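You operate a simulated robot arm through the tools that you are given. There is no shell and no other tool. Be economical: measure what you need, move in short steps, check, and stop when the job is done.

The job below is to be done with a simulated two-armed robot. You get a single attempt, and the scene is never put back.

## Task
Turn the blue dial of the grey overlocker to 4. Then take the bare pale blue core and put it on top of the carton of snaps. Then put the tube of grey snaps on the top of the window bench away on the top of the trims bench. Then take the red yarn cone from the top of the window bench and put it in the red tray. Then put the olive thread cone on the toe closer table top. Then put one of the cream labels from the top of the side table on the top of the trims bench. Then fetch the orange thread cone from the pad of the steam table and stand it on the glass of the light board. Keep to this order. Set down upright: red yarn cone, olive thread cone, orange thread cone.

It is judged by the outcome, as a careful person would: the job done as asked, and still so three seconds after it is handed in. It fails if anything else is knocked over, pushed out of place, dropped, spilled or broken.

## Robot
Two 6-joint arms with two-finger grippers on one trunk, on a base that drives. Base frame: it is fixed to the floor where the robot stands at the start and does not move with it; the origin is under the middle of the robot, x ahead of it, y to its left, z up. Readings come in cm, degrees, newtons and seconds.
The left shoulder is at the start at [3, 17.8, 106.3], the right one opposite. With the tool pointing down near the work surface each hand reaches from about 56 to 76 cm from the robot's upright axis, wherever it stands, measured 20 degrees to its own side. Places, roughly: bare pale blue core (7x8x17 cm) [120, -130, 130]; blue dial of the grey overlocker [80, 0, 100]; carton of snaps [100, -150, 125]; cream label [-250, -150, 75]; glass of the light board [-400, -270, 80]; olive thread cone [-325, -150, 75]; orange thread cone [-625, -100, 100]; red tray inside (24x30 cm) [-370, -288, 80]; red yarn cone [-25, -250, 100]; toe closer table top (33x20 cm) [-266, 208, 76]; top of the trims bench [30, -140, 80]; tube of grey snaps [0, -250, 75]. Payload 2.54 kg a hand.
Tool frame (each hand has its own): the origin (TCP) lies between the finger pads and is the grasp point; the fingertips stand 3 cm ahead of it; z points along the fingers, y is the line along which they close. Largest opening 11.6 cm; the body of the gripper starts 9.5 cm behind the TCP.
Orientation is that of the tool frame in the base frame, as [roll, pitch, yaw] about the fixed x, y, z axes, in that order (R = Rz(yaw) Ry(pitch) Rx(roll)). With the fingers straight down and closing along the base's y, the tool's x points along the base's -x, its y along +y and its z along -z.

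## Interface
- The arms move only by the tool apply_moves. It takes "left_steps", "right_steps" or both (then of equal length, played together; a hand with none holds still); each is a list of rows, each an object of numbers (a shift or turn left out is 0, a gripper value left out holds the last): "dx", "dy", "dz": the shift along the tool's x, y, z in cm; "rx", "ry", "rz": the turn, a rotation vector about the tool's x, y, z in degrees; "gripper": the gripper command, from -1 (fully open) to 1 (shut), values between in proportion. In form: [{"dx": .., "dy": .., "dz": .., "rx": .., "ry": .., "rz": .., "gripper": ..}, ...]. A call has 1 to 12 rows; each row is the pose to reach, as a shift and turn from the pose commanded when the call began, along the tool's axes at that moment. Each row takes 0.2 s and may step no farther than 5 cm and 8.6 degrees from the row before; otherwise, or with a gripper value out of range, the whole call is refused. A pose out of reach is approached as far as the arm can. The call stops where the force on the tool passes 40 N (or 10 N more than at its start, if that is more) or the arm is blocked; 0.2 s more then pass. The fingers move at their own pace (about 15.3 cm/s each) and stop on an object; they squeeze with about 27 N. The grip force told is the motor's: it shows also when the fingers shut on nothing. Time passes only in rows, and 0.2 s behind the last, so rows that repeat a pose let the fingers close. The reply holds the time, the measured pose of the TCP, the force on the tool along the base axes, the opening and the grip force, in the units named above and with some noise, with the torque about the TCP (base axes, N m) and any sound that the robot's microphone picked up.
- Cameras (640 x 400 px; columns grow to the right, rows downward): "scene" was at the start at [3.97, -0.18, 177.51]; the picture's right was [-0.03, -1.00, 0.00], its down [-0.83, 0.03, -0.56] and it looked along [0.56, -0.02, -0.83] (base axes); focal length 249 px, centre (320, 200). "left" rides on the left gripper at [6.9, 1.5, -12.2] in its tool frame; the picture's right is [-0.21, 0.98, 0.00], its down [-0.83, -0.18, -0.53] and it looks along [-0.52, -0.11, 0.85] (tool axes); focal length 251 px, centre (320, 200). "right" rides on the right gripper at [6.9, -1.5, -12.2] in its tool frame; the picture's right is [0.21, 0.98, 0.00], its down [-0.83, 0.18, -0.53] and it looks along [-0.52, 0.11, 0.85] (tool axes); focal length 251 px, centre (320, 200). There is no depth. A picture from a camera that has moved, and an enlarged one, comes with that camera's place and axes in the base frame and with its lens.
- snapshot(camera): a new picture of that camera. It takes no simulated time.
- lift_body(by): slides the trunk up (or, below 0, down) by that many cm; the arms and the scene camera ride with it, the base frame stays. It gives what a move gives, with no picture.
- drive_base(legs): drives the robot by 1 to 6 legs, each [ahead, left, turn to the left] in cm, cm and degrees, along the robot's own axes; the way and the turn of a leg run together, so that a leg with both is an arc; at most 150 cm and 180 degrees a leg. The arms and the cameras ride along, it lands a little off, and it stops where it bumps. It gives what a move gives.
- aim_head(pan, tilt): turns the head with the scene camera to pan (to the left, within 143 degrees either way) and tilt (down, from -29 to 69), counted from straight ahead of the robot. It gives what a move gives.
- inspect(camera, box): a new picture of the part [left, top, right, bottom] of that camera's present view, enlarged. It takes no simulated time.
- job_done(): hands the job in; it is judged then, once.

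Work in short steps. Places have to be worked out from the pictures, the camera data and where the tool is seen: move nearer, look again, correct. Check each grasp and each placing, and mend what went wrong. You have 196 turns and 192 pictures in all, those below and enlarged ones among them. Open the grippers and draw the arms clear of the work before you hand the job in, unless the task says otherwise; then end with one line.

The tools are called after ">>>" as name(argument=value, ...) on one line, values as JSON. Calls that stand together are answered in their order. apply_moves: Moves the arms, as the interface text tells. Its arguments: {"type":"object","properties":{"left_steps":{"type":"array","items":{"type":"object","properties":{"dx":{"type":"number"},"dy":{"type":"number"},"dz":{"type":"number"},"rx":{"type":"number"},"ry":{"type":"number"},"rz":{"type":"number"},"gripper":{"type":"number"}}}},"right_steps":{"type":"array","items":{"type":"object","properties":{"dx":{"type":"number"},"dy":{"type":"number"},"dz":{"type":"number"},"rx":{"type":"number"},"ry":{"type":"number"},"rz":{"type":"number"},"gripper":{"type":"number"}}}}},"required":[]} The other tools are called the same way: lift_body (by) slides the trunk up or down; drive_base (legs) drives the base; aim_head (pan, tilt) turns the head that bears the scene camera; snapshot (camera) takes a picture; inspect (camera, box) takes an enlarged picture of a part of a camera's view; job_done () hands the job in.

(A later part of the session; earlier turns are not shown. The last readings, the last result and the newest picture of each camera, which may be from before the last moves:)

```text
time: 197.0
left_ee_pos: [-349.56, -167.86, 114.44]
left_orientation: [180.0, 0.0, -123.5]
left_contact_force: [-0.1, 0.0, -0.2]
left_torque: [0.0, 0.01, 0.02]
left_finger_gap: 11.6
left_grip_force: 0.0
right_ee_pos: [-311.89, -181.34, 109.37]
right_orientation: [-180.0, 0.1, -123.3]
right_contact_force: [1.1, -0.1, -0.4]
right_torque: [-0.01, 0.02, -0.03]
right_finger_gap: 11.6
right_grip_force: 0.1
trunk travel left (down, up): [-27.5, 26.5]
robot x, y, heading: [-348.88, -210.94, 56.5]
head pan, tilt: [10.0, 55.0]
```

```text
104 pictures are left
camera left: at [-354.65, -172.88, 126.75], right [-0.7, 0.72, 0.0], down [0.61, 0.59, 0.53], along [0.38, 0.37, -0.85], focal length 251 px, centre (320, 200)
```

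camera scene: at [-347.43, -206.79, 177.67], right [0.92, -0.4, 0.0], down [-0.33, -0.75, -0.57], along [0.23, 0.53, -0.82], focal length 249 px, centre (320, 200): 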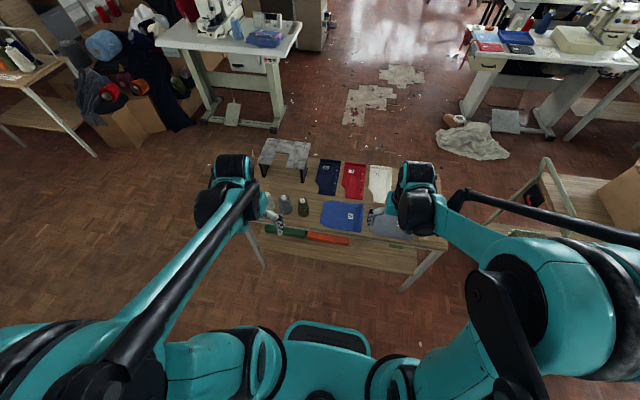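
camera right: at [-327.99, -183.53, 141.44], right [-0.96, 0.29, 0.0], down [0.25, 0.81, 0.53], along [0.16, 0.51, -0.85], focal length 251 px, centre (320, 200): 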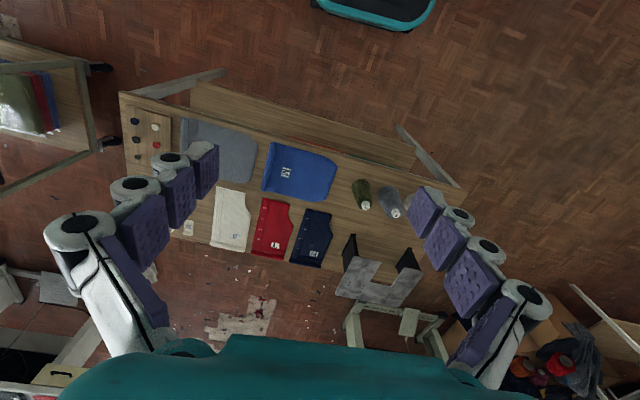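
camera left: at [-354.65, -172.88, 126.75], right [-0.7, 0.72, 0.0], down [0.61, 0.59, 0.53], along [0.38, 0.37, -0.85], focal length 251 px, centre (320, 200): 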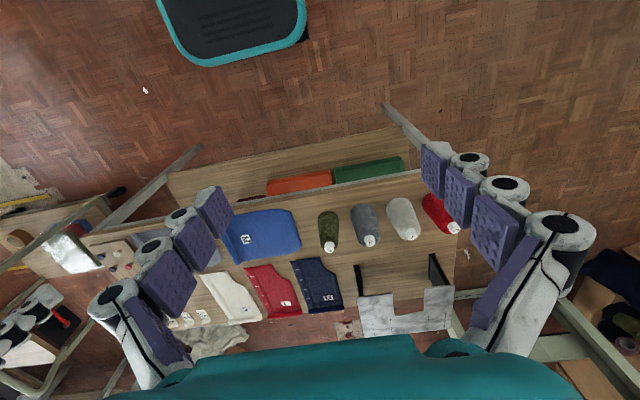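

The olive cone is at (-328.5, -144.8). The left hand moves 31 cm forward and 5 cm right, with a narrower opening so it misses the neighbouring cone, and starts down.

>>> apply_moves(left_steps=[{"dx": -4.4, "dy": -0.7, "gripper": -0.3}, {"dx": -8.8, "dy": -1.4}, {"dx": -13.2, "dy": -2.1}, {"dx": -17.7, "dy": -2.8}, {"dx": -22.1, "dy": -3.5}, {"dx": -26.5, "dy": -4.2}, {"dx": -30.9, "dy": -4.9}, {"dx": -30.9, "dy": -4.9, "dz": 4}, {"dx": -30.9, "dy": -4.9, "dz": 8}, {"dx": -30.9, "dy": -4.9, "dz": 12}, {"dx": -30.9, "dy": -4.9, "dz": 16}, {"dx": -30.9, "dy": -4.9, "dz": 16}])

>>> snapshot(camera="left")

```text
time: 199.6
left_ee_pos: [-328.47, -144.53, 98.34]
left_orientation: [179.8, 0.0, -123.5]
left_contact_force: [0.2, 0.2, -0.7]
left_torque: [0.02, 0.05, 0.04]
left_finger_gap: 7.56
left_grip_force: 0.1
right_ee_pos: [-311.89, -181.34, 109.32]
right_orientation: [-179.8, 0.0, -123.2]
right_contact_force: [-0.1, -1.3, 0.5]
right_torque: [0.01, 0.0, -0.01]
right_finger_gap: 11.57
right_grip_force: 0.1
trunk travel left (down, up): [-27.5, 26.5]
robot x, y, heading: [-348.73, -211.28, 56.5]
head pan, tilt: [10.0, 55.0]
```

```text
103 pictures are left
camera left: at [-333.47, -149.54, 110.63], right [-0.7, 0.72, 0.0], down [0.61, 0.59, 0.53], along [0.38, 0.37, -0.85], focal length 251 px, centre (320, 200)
```

left: 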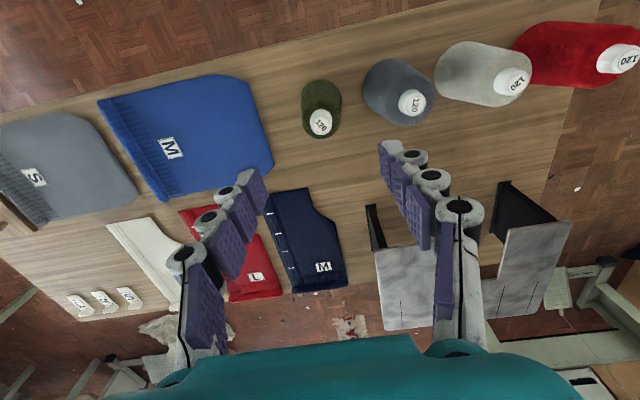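

The hand is aligned. I lower it to z ≈ 80.5 and close.

>>> apply_moves(left_steps=[{"dx": 0.3, "dz": 4}, {"dx": 0.3, "dz": 8}, {"dx": 0.3, "dz": 12}, {"dx": 0.3, "dz": 15}, {"dx": 0.3, "dz": 17.7}, {"dx": 0.3, "dz": 17.7, "gripper": 0.4}, {"dx": 0.3, "dz": 17.7, "gripper": 1}, {"dx": 0.3, "dz": 17.7, "gripper": 1}])

>>> snapshot(camera="left")

```text
time: 201.4
left_ee_pos: [-328.85, -144.86, 80.54]
left_orientation: [179.9, -0.1, -123.5]
left_contact_force: [-0.1, -0.2, -0.3]
left_torque: [-0.02, 0.0, -0.01]
left_finger_gap: 5.03
left_grip_force: 27.4
right_ee_pos: [-311.98, -181.24, 109.23]
right_orientation: [-179.9, 0.0, -123.3]
right_contact_force: [-0.2, -0.3, -0.4]
right_torque: [0.04, -0.01, 0.01]
right_finger_gap: 11.58
right_grip_force: 0.1
trunk travel left (down, up): [-27.5, 26.5]
robot x, y, heading: [-348.6, -211.23, 56.6]
head pan, tilt: [10.0, 55.0]
```

```text
102 pictures are left
camera left: at [-333.83, -149.84, 92.85], right [-0.7, 0.72, 0.0], down [0.61, 0.59, 0.53], along [0.38, 0.37, -0.85], focal length 251 px, centre (320, 200)
```

left: 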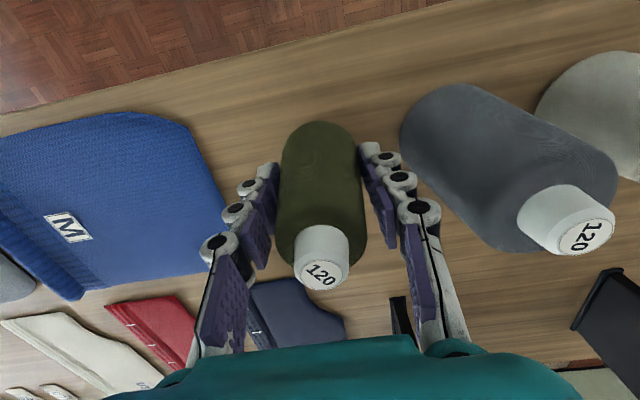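

The olive cone is gripped with a 5.0 cm gap. I lift it clear, draw it back and look for a route to the toe closer table.

>>> apply_moves(left_steps=[{"dz": -4}, {"dz": -8}, {"dz": -12}, {"dz": -16}, {"dz": -20}, {"dz": -24}, {"dz": -28}, {"dz": -30, "dx": 4}, {"dz": -30, "dx": 8}, {"dz": -30, "dx": 13}, {"dz": -30, "dx": 18}, {"dz": -30, "dx": 23}])

>>> aim_head(pan=25, tilt=25)

>>> snapshot(camera="scene")

```text
time: 204.0
left_ee_pos: [-341.67, -164.38, 110.93]
left_orientation: [179.9, 0.1, -123.5]
left_contact_force: [-0.2, -0.1, -1.4]
left_torque: [0.06, -0.04, -0.01]
left_finger_gap: 5.05
left_grip_force: 27.0
right_ee_pos: [-312.18, -181.28, 109.28]
right_orientation: [-179.9, 0.2, -123.3]
right_contact_force: [0.3, 0.0, 0.5]
right_torque: [0.04, -0.04, 0.01]
right_finger_gap: 11.61
right_grip_force: 0.0
trunk travel left (down, up): [-27.5, 26.5]
robot x, y, heading: [-348.42, -210.97, 56.5]
head pan, tilt: [10.0, 55.0]
```

```text
time: 204.9
left_ee_pos: [-341.68, -164.25, 110.72]
left_orientation: [179.9, 0.0, -123.4]
left_contact_force: [0.5, -0.4, -0.9]
left_torque: [0.02, -0.05, 0.0]
left_finger_gap: 5.06
left_grip_force: 26.9
right_ee_pos: [-311.99, -181.24, 109.21]
right_orientation: [-179.8, 0.0, -123.2]
right_contact_force: [-0.5, 0.3, 0.2]
right_torque: [0.02, 0.02, -0.01]
right_finger_gap: 11.58
right_grip_force: 0.1
trunk travel left (down, up): [-27.5, 26.5]
robot x, y, heading: [-348.71, -211.2, 56.5]
head pan, tilt: [25.0, 25.0]
```

```text
101 pictures are left
camera scene: at [-348.97, -204.32, 182.06], right [0.99, -0.15, 0.0], down [-0.06, -0.42, -0.91], along [0.13, 0.9, -0.42], focal length 249 px, centre (320, 200)
```

scene: 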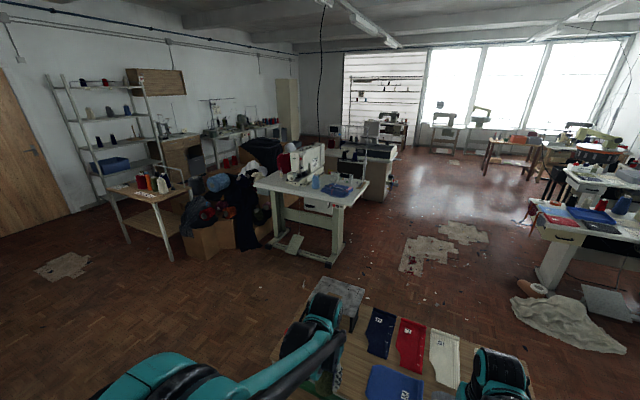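

The toe closer should appear near (332, 152). I zoom there.

>>> inspect(camera="scene", box=[230, 90, 470, 270])

```text
2.22 times, centred on (350, 180) of scene
camera zoom: at [-348.97, -204.32, 182.06], right [0.99, -0.15, 0.0], down [-0.06, -0.42, -0.91], along [0.13, 0.9, -0.42], focal length 554 px, centre (253, 244)
```

zoom: 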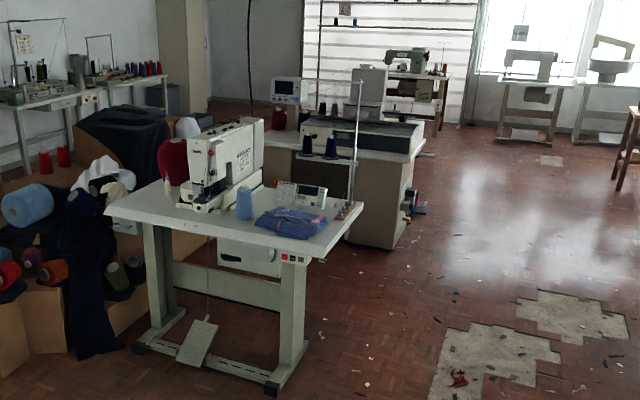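

The toe closer is on the cabinet desk beyond the sewing table. I raise the trunk a little and drive around the side table's left end into the open floor.

>>> lift_body(by=12)

>>> drive_base(legs=[[0, 116, 0], [145, 0, 0], [0, -80, 0]])

>>> aim_head(pan=15, tilt=25)

>>> snapshot(camera="scene")

```text
time: 206.4
left_ee_pos: [-341.43, -164.29, 122.73]
left_orientation: [179.9, -0.1, -123.5]
left_contact_force: [0.8, -0.5, -0.9]
left_torque: [-0.03, -0.02, 0.02]
left_finger_gap: 5.04
left_grip_force: 27.4
right_ee_pos: [-311.96, -181.22, 121.34]
right_orientation: [-179.9, 0.0, -123.3]
right_contact_force: [0.2, 0.5, -0.4]
right_torque: [-0.03, -0.01, -0.01]
right_finger_gap: 11.6
right_grip_force: 0.1
trunk travel left (down, up): [-39.5, 14.5]
robot x, y, heading: [-348.19, -211.0, 56.6]
head pan, tilt: [25.0, 25.0]
```

```text
time: 223.0
left_ee_pos: [-290.77, -23.15, 122.82]
left_orientation: [179.9, 0.0, -122.0]
left_contact_force: [0.0, 0.8, -0.6]
left_torque: [0.02, 0.02, -0.06]
left_finger_gap: 5.01
left_grip_force: 27.1
right_ee_pos: [-260.71, -39.38, 121.29]
right_orientation: [-179.9, 0.0, -121.9]
right_contact_force: [-0.3, 0.0, 0.3]
right_torque: [-0.03, -0.03, 0.03]
right_finger_gap: 11.62
right_grip_force: 0.1
trunk travel left (down, up): [-39.5, 14.5]
robot x, y, heading: [-296.7, -70.35, 57.7]
head pan, tilt: [25.0, 25.0]
```

```text
time: 223.7
left_ee_pos: [-290.72, -23.4, 122.74]
left_orientation: [179.8, 0.0, -122.0]
left_contact_force: [-0.3, 0.1, -0.7]
left_torque: [0.02, 0.01, 0.0]
left_finger_gap: 5.05
left_grip_force: 26.4
right_ee_pos: [-260.72, -39.42, 121.23]
right_orientation: [-179.9, 0.0, -121.8]
right_contact_force: [-0.6, -0.8, -0.6]
right_torque: [0.01, -0.02, 0.0]
right_finger_gap: 11.62
right_grip_force: 0.2
trunk travel left (down, up): [-39.5, 14.5]
robot x, y, heading: [-296.63, -70.2, 57.8]
head pan, tilt: [15.0, 25.0]
```

```text
99 pictures are left
camera scene: at [-295.62, -63.8, 194.07], right [0.96, -0.29, 0.0], down [-0.12, -0.4, -0.91], along [0.27, 0.87, -0.42], focal length 249 px, centre (320, 200)
```

scene: 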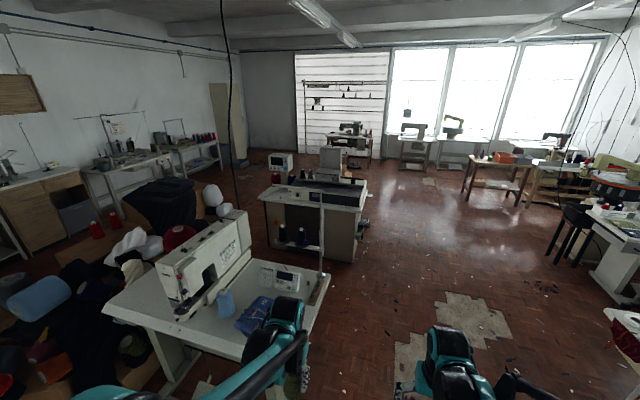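

The toe closer cabinet is the one ahead at (310, 215). I zoom in on its top.

>>> inspect(camera="scene", box=[220, 140, 400, 280])

```text
2.86 times, centred on (310, 210) of scene
camera zoom: at [-295.62, -63.8, 194.07], right [0.96, -0.29, 0.0], down [-0.12, -0.4, -0.91], along [0.27, 0.87, -0.42], focal length 712 px, centre (349, 171)
```

zoom: 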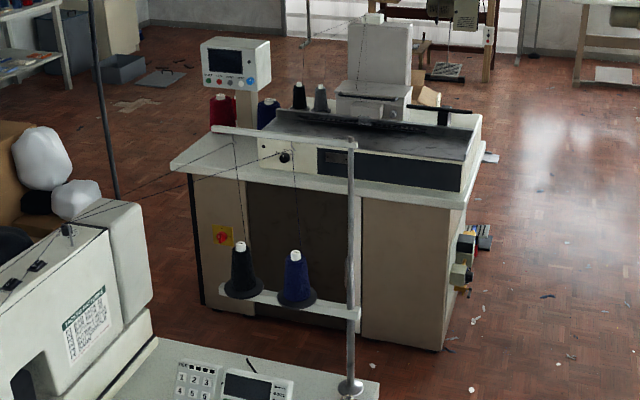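

The free left end of the toe closer top is around (-266, 208), with its front edge at u ≈ 15. I will enter the gap between the sewing table and the toe closer from the right, keeping wide of the thread stand pole.

>>> drive_base(legs=[[0, -32, -1.2], [90, 0, 0], [90, 0, 0]])

>>> aim_head(pan=75, tilt=40)

>>> snapshot(camera="scene")

```text
time: 234.5
left_ee_pos: [-162.35, 108.71, 122.8]
left_orientation: [179.9, 0.0, -124.1]
left_contact_force: [-0.3, -0.4, -1.1]
left_torque: [0.0, 0.0, 0.0]
left_finger_gap: 4.97
left_grip_force: 26.7
right_ee_pos: [-132.98, 91.43, 121.15]
right_orientation: [-179.9, 0.1, -124.0]
right_contact_force: [0.4, -0.1, 0.1]
right_torque: [0.01, 0.05, -0.02]
right_finger_gap: 11.59
right_grip_force: 0.0
trunk travel left (down, up): [-39.5, 14.5]
robot x, y, heading: [-170.02, 62.19, 56.0]
head pan, tilt: [15.0, 25.0]
```

```text
time: 235.8
left_ee_pos: [-162.39, 108.82, 122.87]
left_orientation: [179.9, 0.1, -124.0]
left_contact_force: [-0.3, 0.2, -0.3]
left_torque: [0.0, 0.01, 0.01]
left_finger_gap: 4.98
left_grip_force: 26.7
right_ee_pos: [-132.89, 91.49, 121.36]
right_orientation: [-179.9, 0.0, -123.9]
right_contact_force: [-0.1, -0.4, 0.1]
right_torque: [-0.01, 0.02, 0.05]
right_finger_gap: 11.6
right_grip_force: 0.0
trunk travel left (down, up): [-39.5, 14.5]
robot x, y, heading: [-169.5, 62.02, 56.1]
head pan, tilt: [75.0, 40.0]
```

```text
97 pictures are left
camera scene: at [-177.21, 66.16, 191.74], right [0.76, 0.65, 0.0], down [0.42, -0.49, -0.77], along [-0.5, 0.58, -0.64], focal length 249 px, centre (320, 200)
```

scene: 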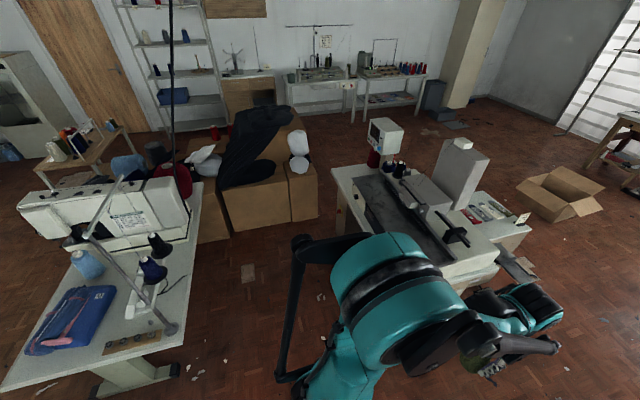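

The lane between the tables is clear. I zoom in on the toe closer's free end.

>>> inspect(camera="scene", box=[310, 100, 470, 240])

```text
2.86 times, centred on (390, 170) of scene
camera zoom: at [-177.21, 66.16, 191.74], right [0.76, 0.65, 0.0], down [0.42, -0.49, -0.77], along [-0.5, 0.58, -0.64], focal length 712 px, centre (120, 286)
```

zoom: 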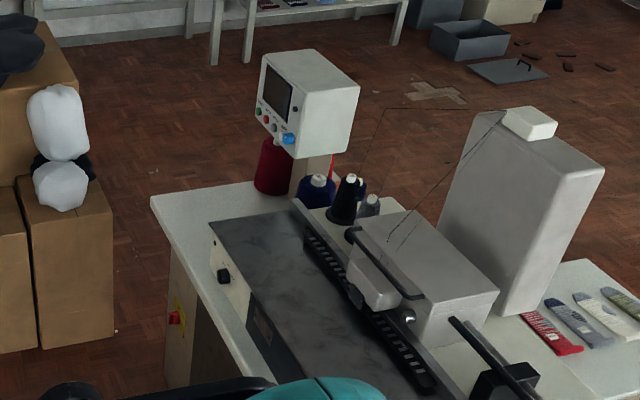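

The free strip is about (-263, 210), clear of the machine bed and the red cone at the back. I slide left into the lane.

>>> drive_base(legs=[[6, 0, 0], [0, 80, 0], [0, 50, 0]])

>>> aim_head(pan=15, tilt=50)

>>> snapshot(camera="scene")

>>> snapshot(camera="left")

```text
time: 243.2
left_ee_pos: [-264.43, 186.88, 122.84]
left_orientation: [180.0, 0.0, -125.2]
left_contact_force: [0.5, 0.5, -0.7]
left_torque: [-0.01, -0.03, 0.02]
left_finger_gap: 4.96
left_grip_force: 27.0
right_ee_pos: [-235.31, 169.02, 121.24]
right_orientation: [-180.0, 0.0, -125.0]
right_contact_force: [-1.2, 0.4, -0.6]
right_torque: [0.0, 0.0, -0.02]
right_finger_gap: 11.59
right_grip_force: 0.0
trunk travel left (down, up): [-39.5, 14.5]
robot x, y, heading: [-272.36, 140.47, 54.8]
head pan, tilt: [75.0, 40.0]
```

```text
time: 244.5
left_ee_pos: [-264.37, 186.73, 122.83]
left_orientation: [179.9, 0.0, -125.2]
left_contact_force: [-0.3, -0.2, -0.9]
left_torque: [-0.02, -0.02, 0.01]
left_finger_gap: 4.95
left_grip_force: 26.9
right_ee_pos: [-235.31, 168.95, 121.33]
right_orientation: [-179.9, -0.1, -125.0]
right_contact_force: [-0.2, -0.5, -0.3]
right_torque: [-0.01, 0.02, -0.04]
right_finger_gap: 11.59
right_grip_force: 0.1
trunk travel left (down, up): [-39.5, 14.5]
robot x, y, heading: [-272.47, 139.87, 54.8]
head pan, tilt: [15.0, 50.0]
```

```text
95 pictures are left
camera scene: at [-271.99, 145.14, 190.32], right [0.94, -0.34, 0.0], down [-0.26, -0.72, -0.64], along [0.22, 0.6, -0.77], focal length 249 px, centre (320, 200)
```

scene: 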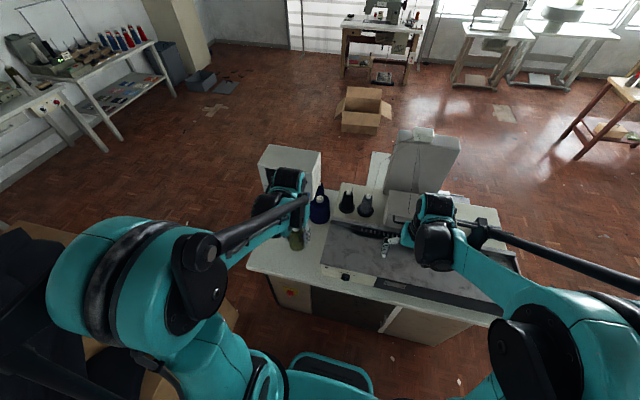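

```text
94 pictures are left
camera left: at [-269.52, 181.95, 135.09], right [-0.68, 0.74, 0.0], down [0.62, 0.57, 0.53], along [0.39, 0.36, -0.85], focal length 251 px, centre (320, 200)
```

left: 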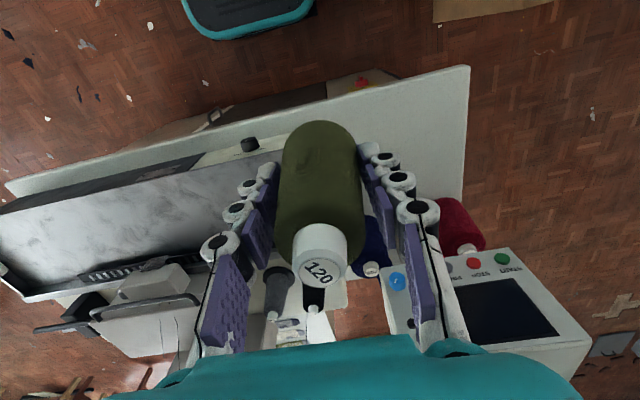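

The target spot works out to (-262, 209.4). I lower the trunk 10 cm and bring the cone over it: 20 cm forward and 11 cm left.

>>> lift_body(by=-10)

>>> apply_moves(left_steps=[{"dx": -3.3, "dy": 1.85}, {"dx": -6.6, "dy": 3.7}, {"dx": -10, "dy": 5.5}, {"dx": -13.3, "dy": 7.4}, {"dx": -16.6, "dy": 9.2}, {"dx": -19.9, "dy": 11.1}, {"dx": -19.9, "dy": 11.1, "dz": 4}, {"dx": -19.9, "dy": 11.1, "dz": 8}, {"dx": -19.9, "dy": 11.1, "dz": 12}, {"dx": -19.9, "dy": 11.1, "dz": 16}, {"dx": -19.9, "dy": 11.1, "dz": 16}])

>>> snapshot(camera="left")

>>> inspect(camera="scene", box=[230, 130, 390, 310])

```text
time: 245.8
left_ee_pos: [-264.54, 186.72, 112.78]
left_orientation: [179.9, 0.0, -125.1]
left_contact_force: [0.2, 0.3, -0.2]
left_torque: [0.01, 0.01, -0.01]
left_finger_gap: 4.96
left_grip_force: 26.3
right_ee_pos: [-235.27, 169.03, 111.26]
right_orientation: [-179.9, 0.0, -125.0]
right_contact_force: [-0.1, 0.7, 1.1]
right_torque: [0.01, 0.0, -0.02]
right_finger_gap: 11.6
right_grip_force: 0.0
trunk travel left (down, up): [-29.5, 24.5]
robot x, y, heading: [-273.3, 140.31, 54.6]
head pan, tilt: [15.0, 50.0]
```

```text
time: 248.2
left_ee_pos: [-261.85, 209.51, 97.06]
left_orientation: [179.9, 0.1, -125.2]
left_contact_force: [0.2, -0.6, -0.5]
left_torque: [0.02, 0.03, 0.0]
left_finger_gap: 4.97
left_grip_force: 26.9
right_ee_pos: [-235.36, 168.93, 111.37]
right_orientation: [-179.8, 0.0, -124.9]
right_contact_force: [-1.2, 0.3, -0.5]
right_torque: [0.01, -0.02, -0.01]
right_finger_gap: 11.6
right_grip_force: 0.2
trunk travel left (down, up): [-29.5, 24.5]
robot x, y, heading: [-272.93, 140.04, 54.9]
head pan, tilt: [15.0, 50.0]
```

```text
93 pictures are left
camera left: at [-266.97, 204.73, 109.23], right [-0.68, 0.74, 0.0], down [0.62, 0.57, 0.53], along [0.39, 0.36, -0.85], focal length 251 px, centre (320, 200)
```

left: 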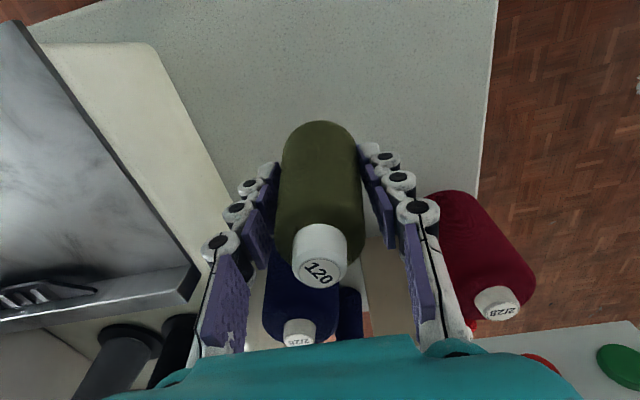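

```text
2.22 times, centred on (310, 220) of scene
camera zoom: at [-272.01, 145.06, 180.32], right [0.94, -0.34, 0.0], down [-0.26, -0.72, -0.64], along [0.22, 0.6, -0.77], focal length 554 px, centre (342, 156)
```

zoom: 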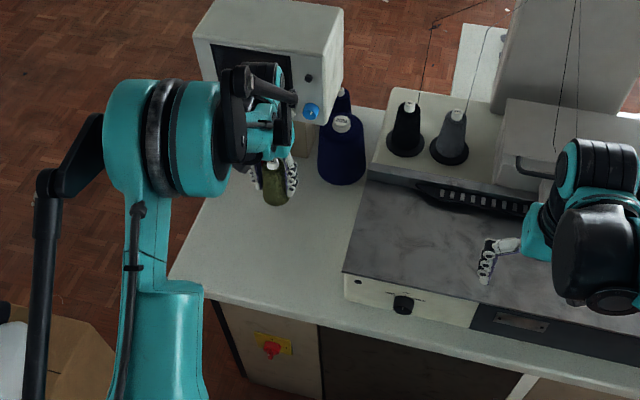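

The spot below is clear. I lower to near contact.

>>> apply_moves(left_steps=[{"dz": 4}, {"dz": 8}, {"dz": 11}, {"dz": 12.5}, {"dz": 13.2}])

```text
time: 249.4
left_ee_pos: [-262.01, 209.46, 83.67]
left_orientation: [180.0, 0.0, -125.1]
left_contact_force: [0.8, 1.0, -0.8]
left_torque: [-0.04, 0.0, 0.01]
left_finger_gap: 4.95
left_grip_force: 27.7
right_ee_pos: [-235.4, 169.01, 111.12]
right_orientation: [-179.9, 0.1, -125.1]
right_contact_force: [0.0, 0.4, 0.5]
right_torque: [0.03, 0.03, -0.03]
right_finger_gap: 11.59
right_grip_force: 0.1
trunk travel left (down, up): [-29.5, 24.5]
robot x, y, heading: [-272.52, 140.08, 54.8]
head pan, tilt: [15.0, 50.0]
```

>>> apply_moves(left_steps=[{"dz": 0.4}, {"dz": 0.8}, {"dz": 1.2}])

>>> inspect(camera="scene", box=[250, 160, 370, 280])

```text
time: 250.2
left_ee_pos: [-262.11, 209.45, 82.39]
left_orientation: [179.9, 0.0, -125.1]
left_contact_force: [0.2, -0.6, -1.1]
left_torque: [0.0, -0.03, 0.01]
left_finger_gap: 4.95
left_grip_force: 27.0
right_ee_pos: [-235.36, 169.04, 111.25]
right_orientation: [-179.9, -0.1, -125.0]
right_contact_force: [-0.2, 0.3, -0.2]
right_torque: [-0.01, 0.0, 0.0]
right_finger_gap: 11.6
right_grip_force: 0.0
trunk travel left (down, up): [-29.5, 24.5]
robot x, y, heading: [-272.55, 140.21, 54.6]
head pan, tilt: [15.0, 50.0]
```

```text
3.33 times, centred on (310, 220) of scene
camera zoom: at [-271.98, 145.17, 180.32], right [0.94, -0.34, 0.0], down [-0.26, -0.72, -0.64], along [0.22, 0.6, -0.77], focal length 831 px, centre (353, 133)
```

zoom: 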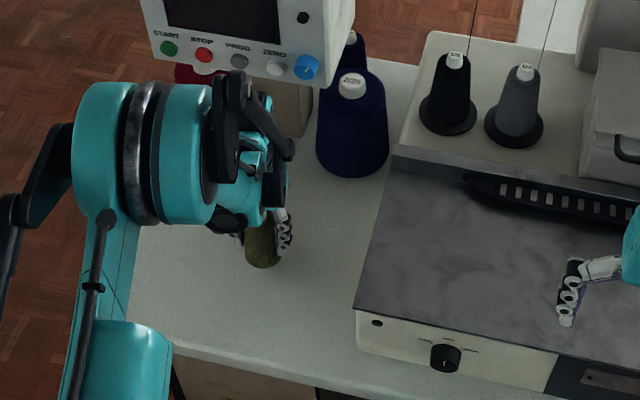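

No contact yet, so I step further down.

>>> apply_moves(left_steps=[{"dz": 0.4}, {"dz": 0.8}, {"dz": 1.2}])

```text
time: 251.0
left_ee_pos: [-262.0, 209.51, 81.46]
left_orientation: [179.9, 0.3, -125.0]
left_contact_force: [0.7, 11.0, 37.1]
left_torque: [0.46, -0.06, 0.26]
left_finger_gap: 5.05
left_grip_force: 27.3
right_ee_pos: [-235.31, 168.67, 111.5]
right_orientation: [179.9, 0.1, -125.0]
right_contact_force: [-0.2, -0.8, -0.2]
right_torque: [0.02, 0.02, 0.0]
right_finger_gap: 11.61
right_grip_force: 0.2
trunk travel left (down, up): [-29.5, 24.5]
robot x, y, heading: [-272.98, 140.21, 54.7]
head pan, tilt: [15.0, 50.0]
```

The cone is on the table, pressed with 37 N. I back the hand up slightly, release and rise.

>>> apply_moves(left_steps=[{"dz": -0.5}, {"dz": -0.5, "gripper": 0.05}, {"dz": -0.5, "gripper": -0.2}, {"dz": -0.5, "gripper": -0.3}, {"dz": -4}, {"dz": -8}, {"dz": -12}, {"dz": -16}, {"dz": -20}, {"dz": -24}])

>>> snapshot(camera="left")

```text
time: 253.2
left_ee_pos: [-261.99, 209.54, 105.14]
left_orientation: [179.9, 0.1, -125.2]
left_contact_force: [0.3, -1.1, -0.9]
left_torque: [-0.02, -0.02, 0.02]
left_finger_gap: 7.54
left_grip_force: 0.0
right_ee_pos: [-235.31, 168.97, 111.26]
right_orientation: [-179.9, 0.0, -125.0]
right_contact_force: [-0.1, 0.1, 0.5]
right_torque: [0.07, -0.01, 0.04]
right_finger_gap: 11.6
right_grip_force: 0.0
trunk travel left (down, up): [-29.5, 24.5]
robot x, y, heading: [-272.89, 139.98, 55.1]
head pan, tilt: [15.0, 50.0]
```

```text
90 pictures are left
camera left: at [-267.19, 204.64, 117.45], right [-0.68, 0.74, 0.0], down [0.62, 0.57, 0.53], along [0.39, 0.36, -0.85], focal length 251 px, centre (320, 200)
```

left: 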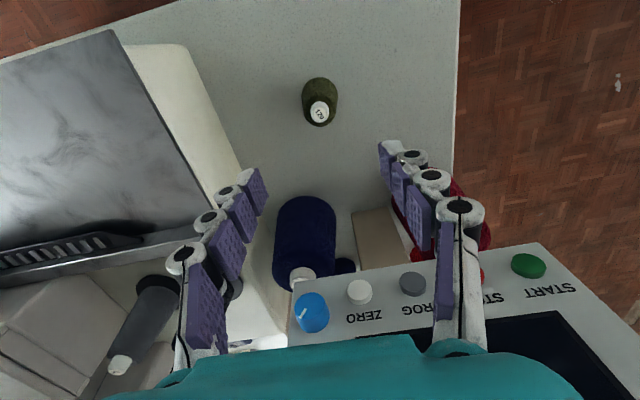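

The olive cone stands upright on the toe closer top. I draw the hand back and leave the lane the way I came, then back up toward the side table's far edge.

>>> apply_moves(left_steps=[{"dx": 4}, {"dx": 8}, {"dx": 12}, {"dx": 16}, {"dx": 20}, {"dx": 22, "dy": -3}, {"dx": 22, "dy": -7, "gripper": -1}])

>>> drive_base(legs=[[0, -70, 1.6], [0, -68, 0], [-80, 0, 0], [-78, 0, 0]])

>>> aim_head(pan=143, tilt=30)

>>> snapshot(camera="scene")

```text
time: 254.8
left_ee_pos: [-268.87, 187.27, 105.29]
left_orientation: [179.8, 0.0, -125.1]
left_contact_force: [0.7, -0.5, 0.2]
left_torque: [-0.03, 0.0, -0.01]
left_finger_gap: 11.6
left_grip_force: 0.0
right_ee_pos: [-235.13, 168.89, 111.35]
right_orientation: [-179.9, 0.1, -125.1]
right_contact_force: [1.2, 0.8, 0.6]
right_torque: [-0.02, 0.0, -0.02]
right_finger_gap: 11.59
right_grip_force: 0.2
trunk travel left (down, up): [-29.5, 24.5]
robot x, y, heading: [-272.66, 140.55, 54.7]
head pan, tilt: [15.0, 50.0]
```

```text
time: 269.7
left_ee_pos: [-244.03, -21.19, 105.26]
left_orientation: [179.9, 0.1, -123.7]
left_contact_force: [-1.2, -0.1, -0.4]
left_torque: [0.02, 0.0, -0.02]
left_finger_gap: 11.63
left_grip_force: 0.0
right_ee_pos: [-210.06, -38.68, 111.24]
right_orientation: [-179.9, 0.0, -123.6]
right_contact_force: [-0.7, 0.0, 0.8]
right_torque: [0.04, 0.02, 0.02]
right_finger_gap: 11.59
right_grip_force: 0.1
trunk travel left (down, up): [-29.5, 24.5]
robot x, y, heading: [-247.37, -68.31, 56.3]
head pan, tilt: [15.0, 50.0]
```

```text
time: 271.8
left_ee_pos: [-244.04, -21.22, 105.29]
left_orientation: [-180.0, 0.0, -123.8]
left_contact_force: [0.0, -0.8, -0.2]
left_torque: [0.06, 0.01, -0.03]
left_finger_gap: 11.6
left_grip_force: 0.1
right_ee_pos: [-210.11, -38.8, 111.27]
right_orientation: [-180.0, -0.1, -123.6]
right_contact_force: [0.7, -0.2, 0.3]
right_torque: [0.03, 0.0, -0.01]
right_finger_gap: 11.6
right_grip_force: 0.1
trunk travel left (down, up): [-29.5, 24.5]
robot x, y, heading: [-246.79, -68.08, 56.2]
head pan, tilt: [143.0, 30.0]
```

```text
89 pictures are left
camera scene: at [-257.13, -73.67, 183.27], right [-0.33, 0.94, 0.0], down [0.47, 0.16, -0.87], along [-0.82, -0.28, -0.5], focal length 249 px, centre (320, 200)
```

scene: 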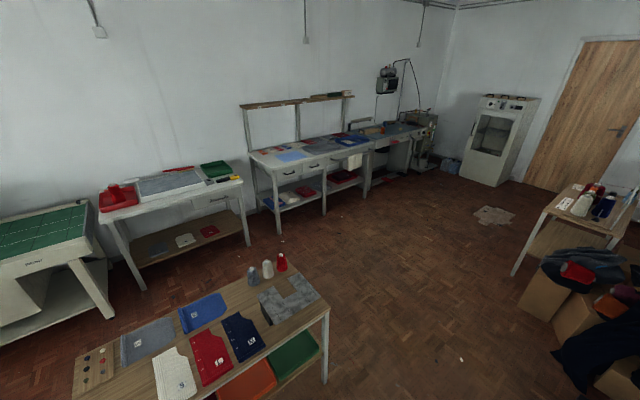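

I turn left 180° to face the side table from this side, then sidestep so the labels come within right-hand reach.

>>> drive_base(legs=[[0, 0, 90], [0, 0, 88], [6, 47, 0]])

>>> aim_head(pan=-15, tilt=50)

>>> snapshot(camera="scene")

>>> snapshot(camera="right")

```text
time: 282.2
left_ee_pos: [-214.65, -147.25, 105.15]
left_orientation: [180.0, 0.1, 55.5]
left_contact_force: [1.0, -0.4, -0.1]
left_torque: [-0.02, 0.01, -0.01]
left_finger_gap: 11.59
left_grip_force: 0.0
right_ee_pos: [-248.38, -129.13, 111.22]
right_orientation: [-179.9, 0.0, 55.6]
right_contact_force: [0.2, -0.3, -0.3]
right_torque: [0.01, 0.03, -0.03]
right_finger_gap: 11.6
right_grip_force: 0.1
trunk travel left (down, up): [-29.5, 24.5]
robot x, y, heading: [-211.51, -100.5, -124.6]
head pan, tilt: [143.0, 30.0]
```

```text
time: 284.6
left_ee_pos: [-214.64, -147.17, 105.35]
left_orientation: [179.9, 0.0, 55.5]
left_contact_force: [0.9, 0.4, -0.3]
left_torque: [0.02, -0.01, 0.01]
left_finger_gap: 11.59
left_grip_force: 0.0
right_ee_pos: [-248.47, -129.2, 111.29]
right_orientation: [-179.9, 0.0, 55.6]
right_contact_force: [0.2, 0.0, 0.2]
right_torque: [0.01, -0.01, 0.0]
right_finger_gap: 11.62
right_grip_force: 0.1
trunk travel left (down, up): [-29.5, 24.5]
robot x, y, heading: [-211.39, -99.82, -124.7]
head pan, tilt: [-15.0, 50.0]
```

```text
88 pictures are left
camera scene: at [-215.63, -102.59, 180.32], right [-0.65, 0.76, 0.0], down [0.58, 0.5, -0.64], along [-0.49, -0.42, -0.77], focal length 249 px, centre (320, 200)
```

scene: 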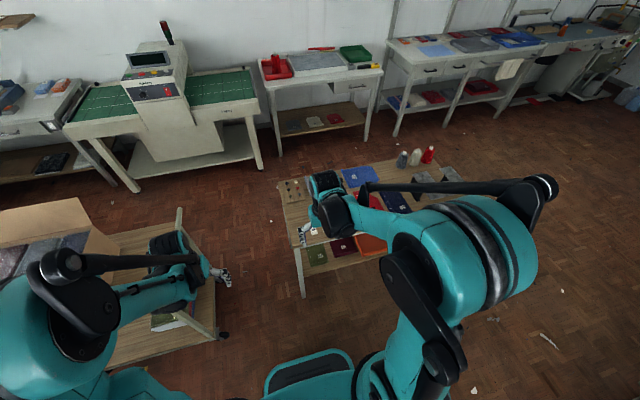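

```text
87 pictures are left
camera right: at [-245.8, -122.58, 123.44], right [0.93, -0.37, 0.0], down [-0.32, -0.78, 0.53], along [-0.2, -0.49, -0.85], focal length 251 px, centre (320, 200)
```

right: 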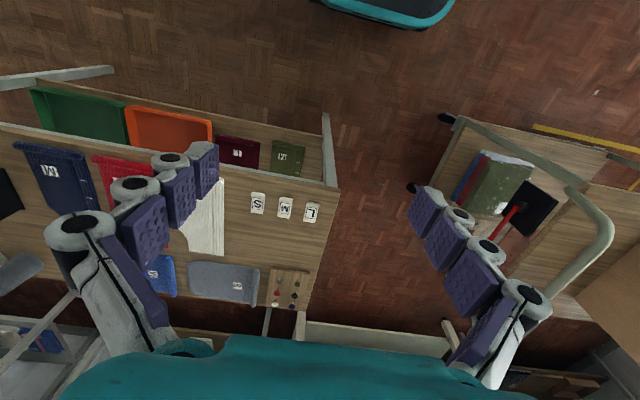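

Three cream labels (S, M, L) lie near the table's corner. I zoom in on them.

>>> inspect(camera="right", box=[235, 170, 345, 240])

>>> inspect(camera="scene", box=[270, 170, 370, 260])

```text
5.71 times, centred on (290, 205) of right
camera zoom: at [-245.8, -122.58, 123.44], right [0.93, -0.37, 0.0], down [-0.32, -0.78, 0.53], along [-0.2, -0.49, -0.85], focal length 1437 px, centre (491, 171)
```

zoom: 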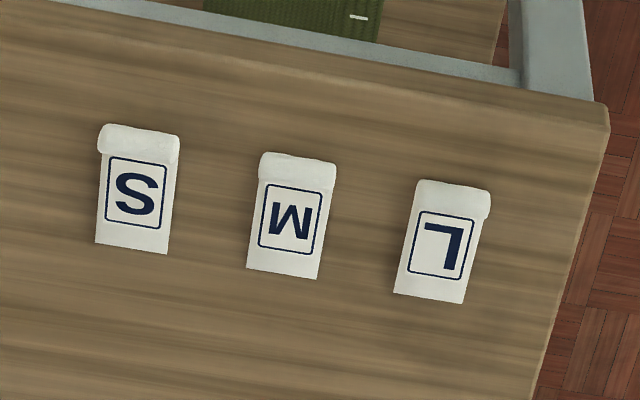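

```text
4.44 times, centred on (320, 215) of scene
camera zoom: at [-215.63, -102.59, 180.32], right [-0.65, 0.76, 0.0], down [0.58, 0.5, -0.64], along [-0.49, -0.42, -0.77], focal length 1108 px, centre (320, 133)
```

zoom: 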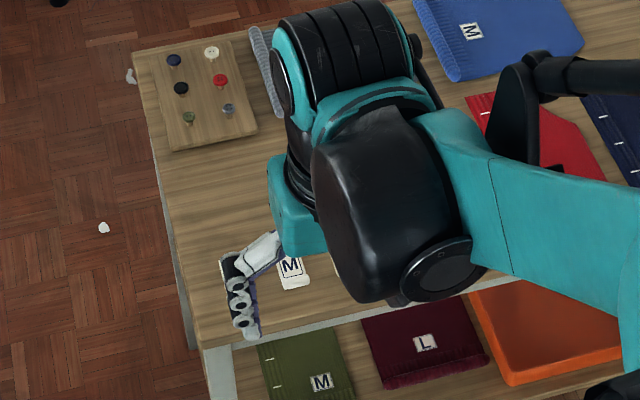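

Each label is about 3 × 5 cm with a folded end toward me, at about (-259.6, -152) for "L". I move the right hand over it with a 5 cm opening and stop at z ≈ 90.

>>> apply_moves(right_steps=[{"dx": -4.2, "dy": 0.65, "gripper": 0.14}, {"dx": -8.4, "dy": 1.3}, {"dx": -12.6, "dy": 1.95}, {"dx": -16.7, "dy": 2.6}, {"dx": -20.9, "dy": 3.25}, {"dx": -25.1, "dy": 3.9}, {"dx": -25.1, "dy": 3.9, "dz": 4}, {"dx": -25.1, "dy": 3.9, "dz": 8}, {"dx": -25.1, "dy": 3.9, "dz": 12}, {"dx": -25.1, "dy": 3.9, "dz": 16}, {"dx": -25.1, "dy": 3.9, "dz": 20}, {"dx": -25.1, "dy": 3.9, "dz": 23}])

>>> snapshot(camera="right")

```text
time: 287.2
left_ee_pos: [-214.79, -147.17, 105.16]
left_orientation: [180.0, 0.0, 55.5]
left_contact_force: [-0.4, 0.1, -0.1]
left_torque: [0.0, -0.02, -0.01]
left_finger_gap: 11.58
left_grip_force: 0.0
right_ee_pos: [-259.81, -151.87, 88.05]
right_orientation: [-180.0, -0.1, 55.5]
right_contact_force: [-0.1, -0.6, 0.3]
right_torque: [-0.05, 0.01, 0.01]
right_finger_gap: 4.97
right_grip_force: 0.0
trunk travel left (down, up): [-29.5, 24.5]
robot x, y, heading: [-211.23, -100.24, -124.7]
head pan, tilt: [-15.0, 50.0]
```

```text
84 pictures are left
camera right: at [-257.05, -145.18, 100.28], right [0.93, -0.37, 0.0], down [-0.32, -0.78, 0.53], along [-0.2, -0.49, -0.85], focal length 251 px, centre (320, 200)
```

right: 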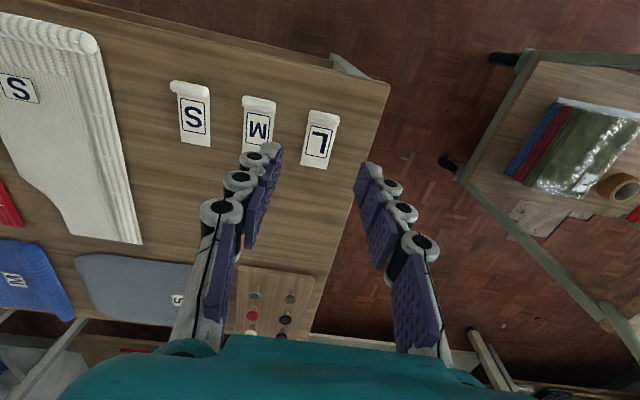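

Label L is right below. I descend toward the table, slowing near contact.

>>> apply_moves(right_steps=[{"dx": -0.5, "dz": 4}, {"dx": -0.5, "dz": 8}, {"dx": -0.5, "dz": 9.5}, {"dx": -0.5, "dz": 10.3}, {"dx": -0.5, "dz": 10.7}])

>>> snapshot(camera="right")

```text
time: 288.4
left_ee_pos: [-214.71, -147.09, 105.31]
left_orientation: [179.9, 0.0, 55.6]
left_contact_force: [-0.4, -0.3, 0.7]
left_torque: [0.0, 0.04, 0.0]
left_finger_gap: 11.61
left_grip_force: 0.1
right_ee_pos: [-259.32, -151.15, 79.6]
right_orientation: [-179.9, 0.0, 55.5]
right_contact_force: [0.8, -0.4, -0.3]
right_torque: [-0.01, -0.02, -0.01]
right_finger_gap: 4.97
right_grip_force: 0.0
right hand out of reach, approached as far as the arm can: row 3, 4, 5
trunk travel left (down, up): [-29.5, 24.5]
robot x, y, heading: [-211.23, -100.02, -124.7]
head pan, tilt: [-15.0, 50.0]
```

```text
83 pictures are left
camera right: at [-256.65, -144.63, 91.8], right [0.93, -0.37, 0.0], down [-0.32, -0.78, 0.53], along [-0.2, -0.49, -0.85], focal length 251 px, centre (320, 200)
```

right: 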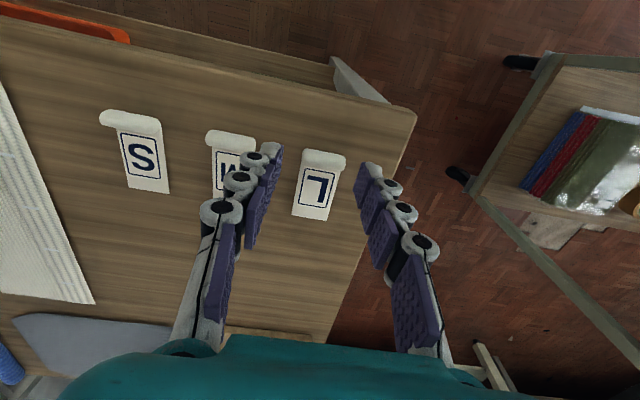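

The arm is at its reach limit here. I raise the hand, lower the trunk by 8 cm instead and recheck.

>>> apply_moves(right_steps=[{"dz": -4}, {"dz": -8}, {"dz": -10}, {"dz": -10}])

>>> lift_body(by=-8)

>>> snapshot(camera="right")

```text
time: 289.4
left_ee_pos: [-214.71, -147.18, 105.27]
left_orientation: [179.9, 0.0, 55.5]
left_contact_force: [-0.5, 0.5, -0.6]
left_torque: [-0.02, -0.04, -0.02]
left_finger_gap: 11.59
left_grip_force: 0.0
right_ee_pos: [-259.35, -151.33, 89.7]
right_orientation: [-179.9, 0.0, 55.6]
right_contact_force: [0.8, 0.2, -0.7]
right_torque: [-0.02, 0.04, 0.01]
right_finger_gap: 4.98
right_grip_force: 0.0
trunk travel left (down, up): [-29.5, 24.5]
robot x, y, heading: [-211.33, -99.89, -124.7]
head pan, tilt: [-15.0, 50.0]
```

```text
time: 290.6
left_ee_pos: [-214.69, -147.13, 97.28]
left_orientation: [179.9, 0.0, 55.5]
left_contact_force: [0.2, -0.4, -0.3]
left_torque: [-0.02, 0.0, 0.01]
left_finger_gap: 11.59
left_grip_force: 0.1
right_ee_pos: [-259.31, -151.27, 81.78]
right_orientation: [-179.9, 0.1, 55.7]
right_contact_force: [-0.2, 0.4, 0.4]
right_torque: [0.0, -0.02, 0.0]
right_finger_gap: 4.96
right_grip_force: 0.2
trunk travel left (down, up): [-21.5, 32.5]
robot x, y, heading: [-211.31, -100.11, -124.9]
head pan, tilt: [-15.0, 50.0]
```

```text
82 pictures are left
camera right: at [-256.56, -144.65, 93.89], right [0.93, -0.37, 0.0], down [-0.32, -0.78, 0.53], along [-0.2, -0.49, -0.85], focal length 251 px, centre (320, 200)
```

right: 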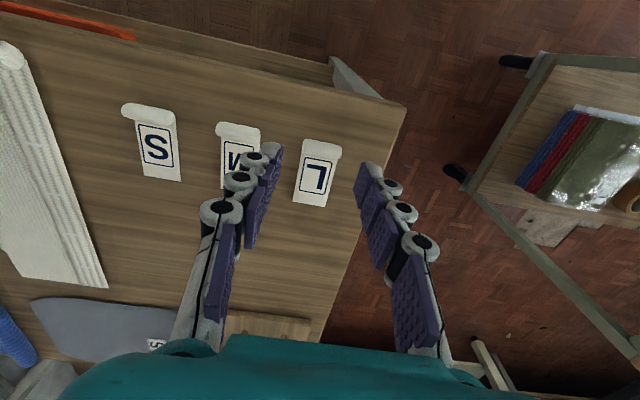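

I correct by 1 cm forward and descend in fine steps to touch the table.

>>> apply_moves(right_steps=[{"dx": -1, "dy": 0.2, "dz": 2}, {"dx": -1, "dy": 0.2, "dz": 3.2}, {"dx": -1, "dy": 0.2, "dz": 3.7}, {"dx": -1, "dy": 0.2, "dz": 4.1}, {"dx": -1, "dy": 0.2, "dz": 4.5}])

```text
time: 291.7
left_ee_pos: [-214.41, -147.06, 97.34]
left_orientation: [179.9, 0.2, 55.5]
left_contact_force: [0.6, -0.5, 0.5]
left_torque: [0.02, -0.02, 0.02]
left_finger_gap: 11.62
left_grip_force: 0.1
right_ee_pos: [-259.5, -152.22, 77.93]
right_orientation: [-179.9, 0.3, 55.7]
right_contact_force: [3.2, -1.6, 36.0]
right_torque: [0.13, -0.31, -0.01]
right_finger_gap: 2.8
right_grip_force: 43.4
trunk travel left (down, up): [-21.5, 32.5]
robot x, y, heading: [-210.86, -100.27, -124.5]
head pan, tilt: [-15.0, 50.0]
stopped in row 5 (right hand): the force on the tool passed its limit at 53 N (the readings are from after the stop); the commanded pose is now the measured one
```

It touched at z 77.9 with the fingers splayed inward by the contact. I ease up 0.5 cm and look.

>>> apply_moves(right_steps=[{"dz": -0.3}, {"dz": -0.5}, {"dz": -0.5}])

>>> inspect(camera="right", box=[200, 100, 440, 260])

```text
time: 292.5
left_ee_pos: [-214.71, -147.16, 97.35]
left_orientation: [180.0, 0.0, 55.5]
left_contact_force: [-0.7, -0.3, -0.1]
left_torque: [-0.01, -0.01, 0.01]
left_finger_gap: 11.59
left_grip_force: 0.1
right_ee_pos: [-259.7, -152.18, 78.06]
right_orientation: [-179.9, 0.2, 55.6]
right_contact_force: [-0.2, -1.2, 0.7]
right_torque: [0.03, -0.02, -0.03]
right_finger_gap: 4.98
right_grip_force: 0.1
trunk travel left (down, up): [-21.5, 32.5]
robot x, y, heading: [-211.3, -100.41, -124.6]
head pan, tilt: [-15.0, 50.0]
```

```text
2.50 times, centred on (320, 180) of right
camera zoom: at [-257.0, -145.6, 90.25], right [0.93, -0.37, 0.0], down [-0.32, -0.78, 0.54], along [-0.2, -0.5, -0.84], focal length 629 px, centre (320, 250)
```

zoom: 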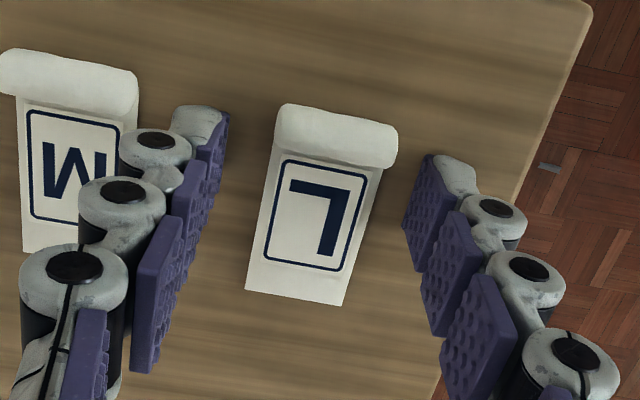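

The fingertips flank the folded end just at table height. I close.

>>> apply_moves(right_steps=[{"gripper": 0.5}, {"gripper": 1}, {"gripper": 1}, {"gripper": 1}])

>>> inspect(camera="right", box=[200, 100, 440, 260])

```text
time: 293.5
left_ee_pos: [-214.75, -147.33, 97.26]
left_orientation: [179.9, 0.0, 55.6]
left_contact_force: [-0.9, 0.1, 0.9]
left_torque: [-0.01, 0.01, -0.01]
left_finger_gap: 11.57
left_grip_force: 0.1
right_ee_pos: [-259.68, -152.19, 77.98]
right_orientation: [-179.9, 0.2, 55.7]
right_contact_force: [-0.1, 0.4, 0.5]
right_torque: [-0.07, -0.01, -0.01]
right_finger_gap: 2.82
right_grip_force: 27.2
trunk travel left (down, up): [-21.5, 32.5]
robot x, y, heading: [-211.4, -100.29, -124.8]
head pan, tilt: [-15.0, 50.0]
```

```text
2.50 times, centred on (320, 180) of right
camera zoom: at [-256.98, -145.6, 90.28], right [0.93, -0.37, 0.0], down [-0.32, -0.78, 0.54], along [-0.2, -0.5, -0.84], focal length 629 px, centre (320, 250)
```

zoom: 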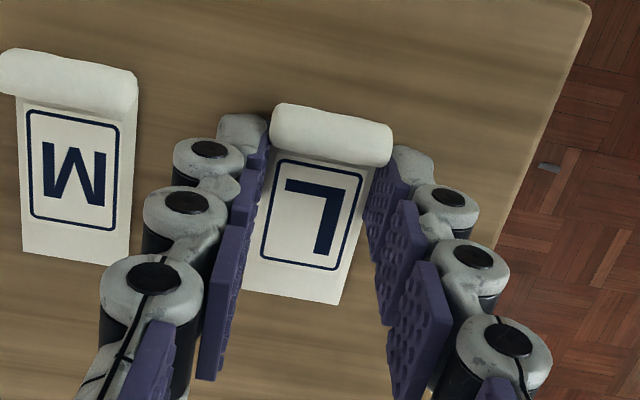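

The label is pinched at the fold with a 2.8 cm gap. I lift gently and check that it comes along.

>>> apply_moves(right_steps=[{"dz": -1}, {"dz": -2.5}, {"dz": -5}, {"dz": -8}, {"dz": -12}, {"dz": -16}])

>>> snapshot(camera="right")

```text
time: 294.9
left_ee_pos: [-214.63, -147.17, 97.15]
left_orientation: [179.9, 0.2, 55.5]
left_contact_force: [-0.3, 0.2, -0.4]
left_torque: [-0.01, -0.01, -0.02]
left_finger_gap: 11.62
left_grip_force: 0.1
right_ee_pos: [-259.7, -152.19, 94.32]
right_orientation: [-179.9, 0.2, 55.5]
right_contact_force: [0.5, -0.8, 0.2]
right_torque: [-0.01, 0.01, -0.07]
right_finger_gap: 2.74
right_grip_force: 26.7
trunk travel left (down, up): [-21.5, 32.5]
robot x, y, heading: [-211.46, -100.34, -124.8]
head pan, tilt: [-15.0, 50.0]
```

```text
79 pictures are left
camera right: at [-257.0, -145.7, 106.49], right [0.93, -0.37, 0.0], down [-0.32, -0.78, 0.54], along [-0.2, -0.5, -0.84], focal length 251 px, centre (320, 200)
```

right: 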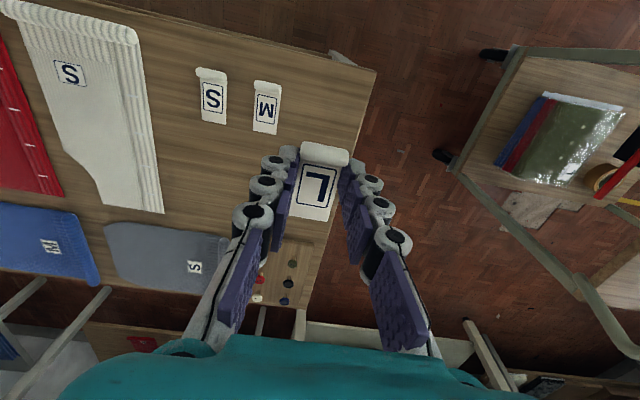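

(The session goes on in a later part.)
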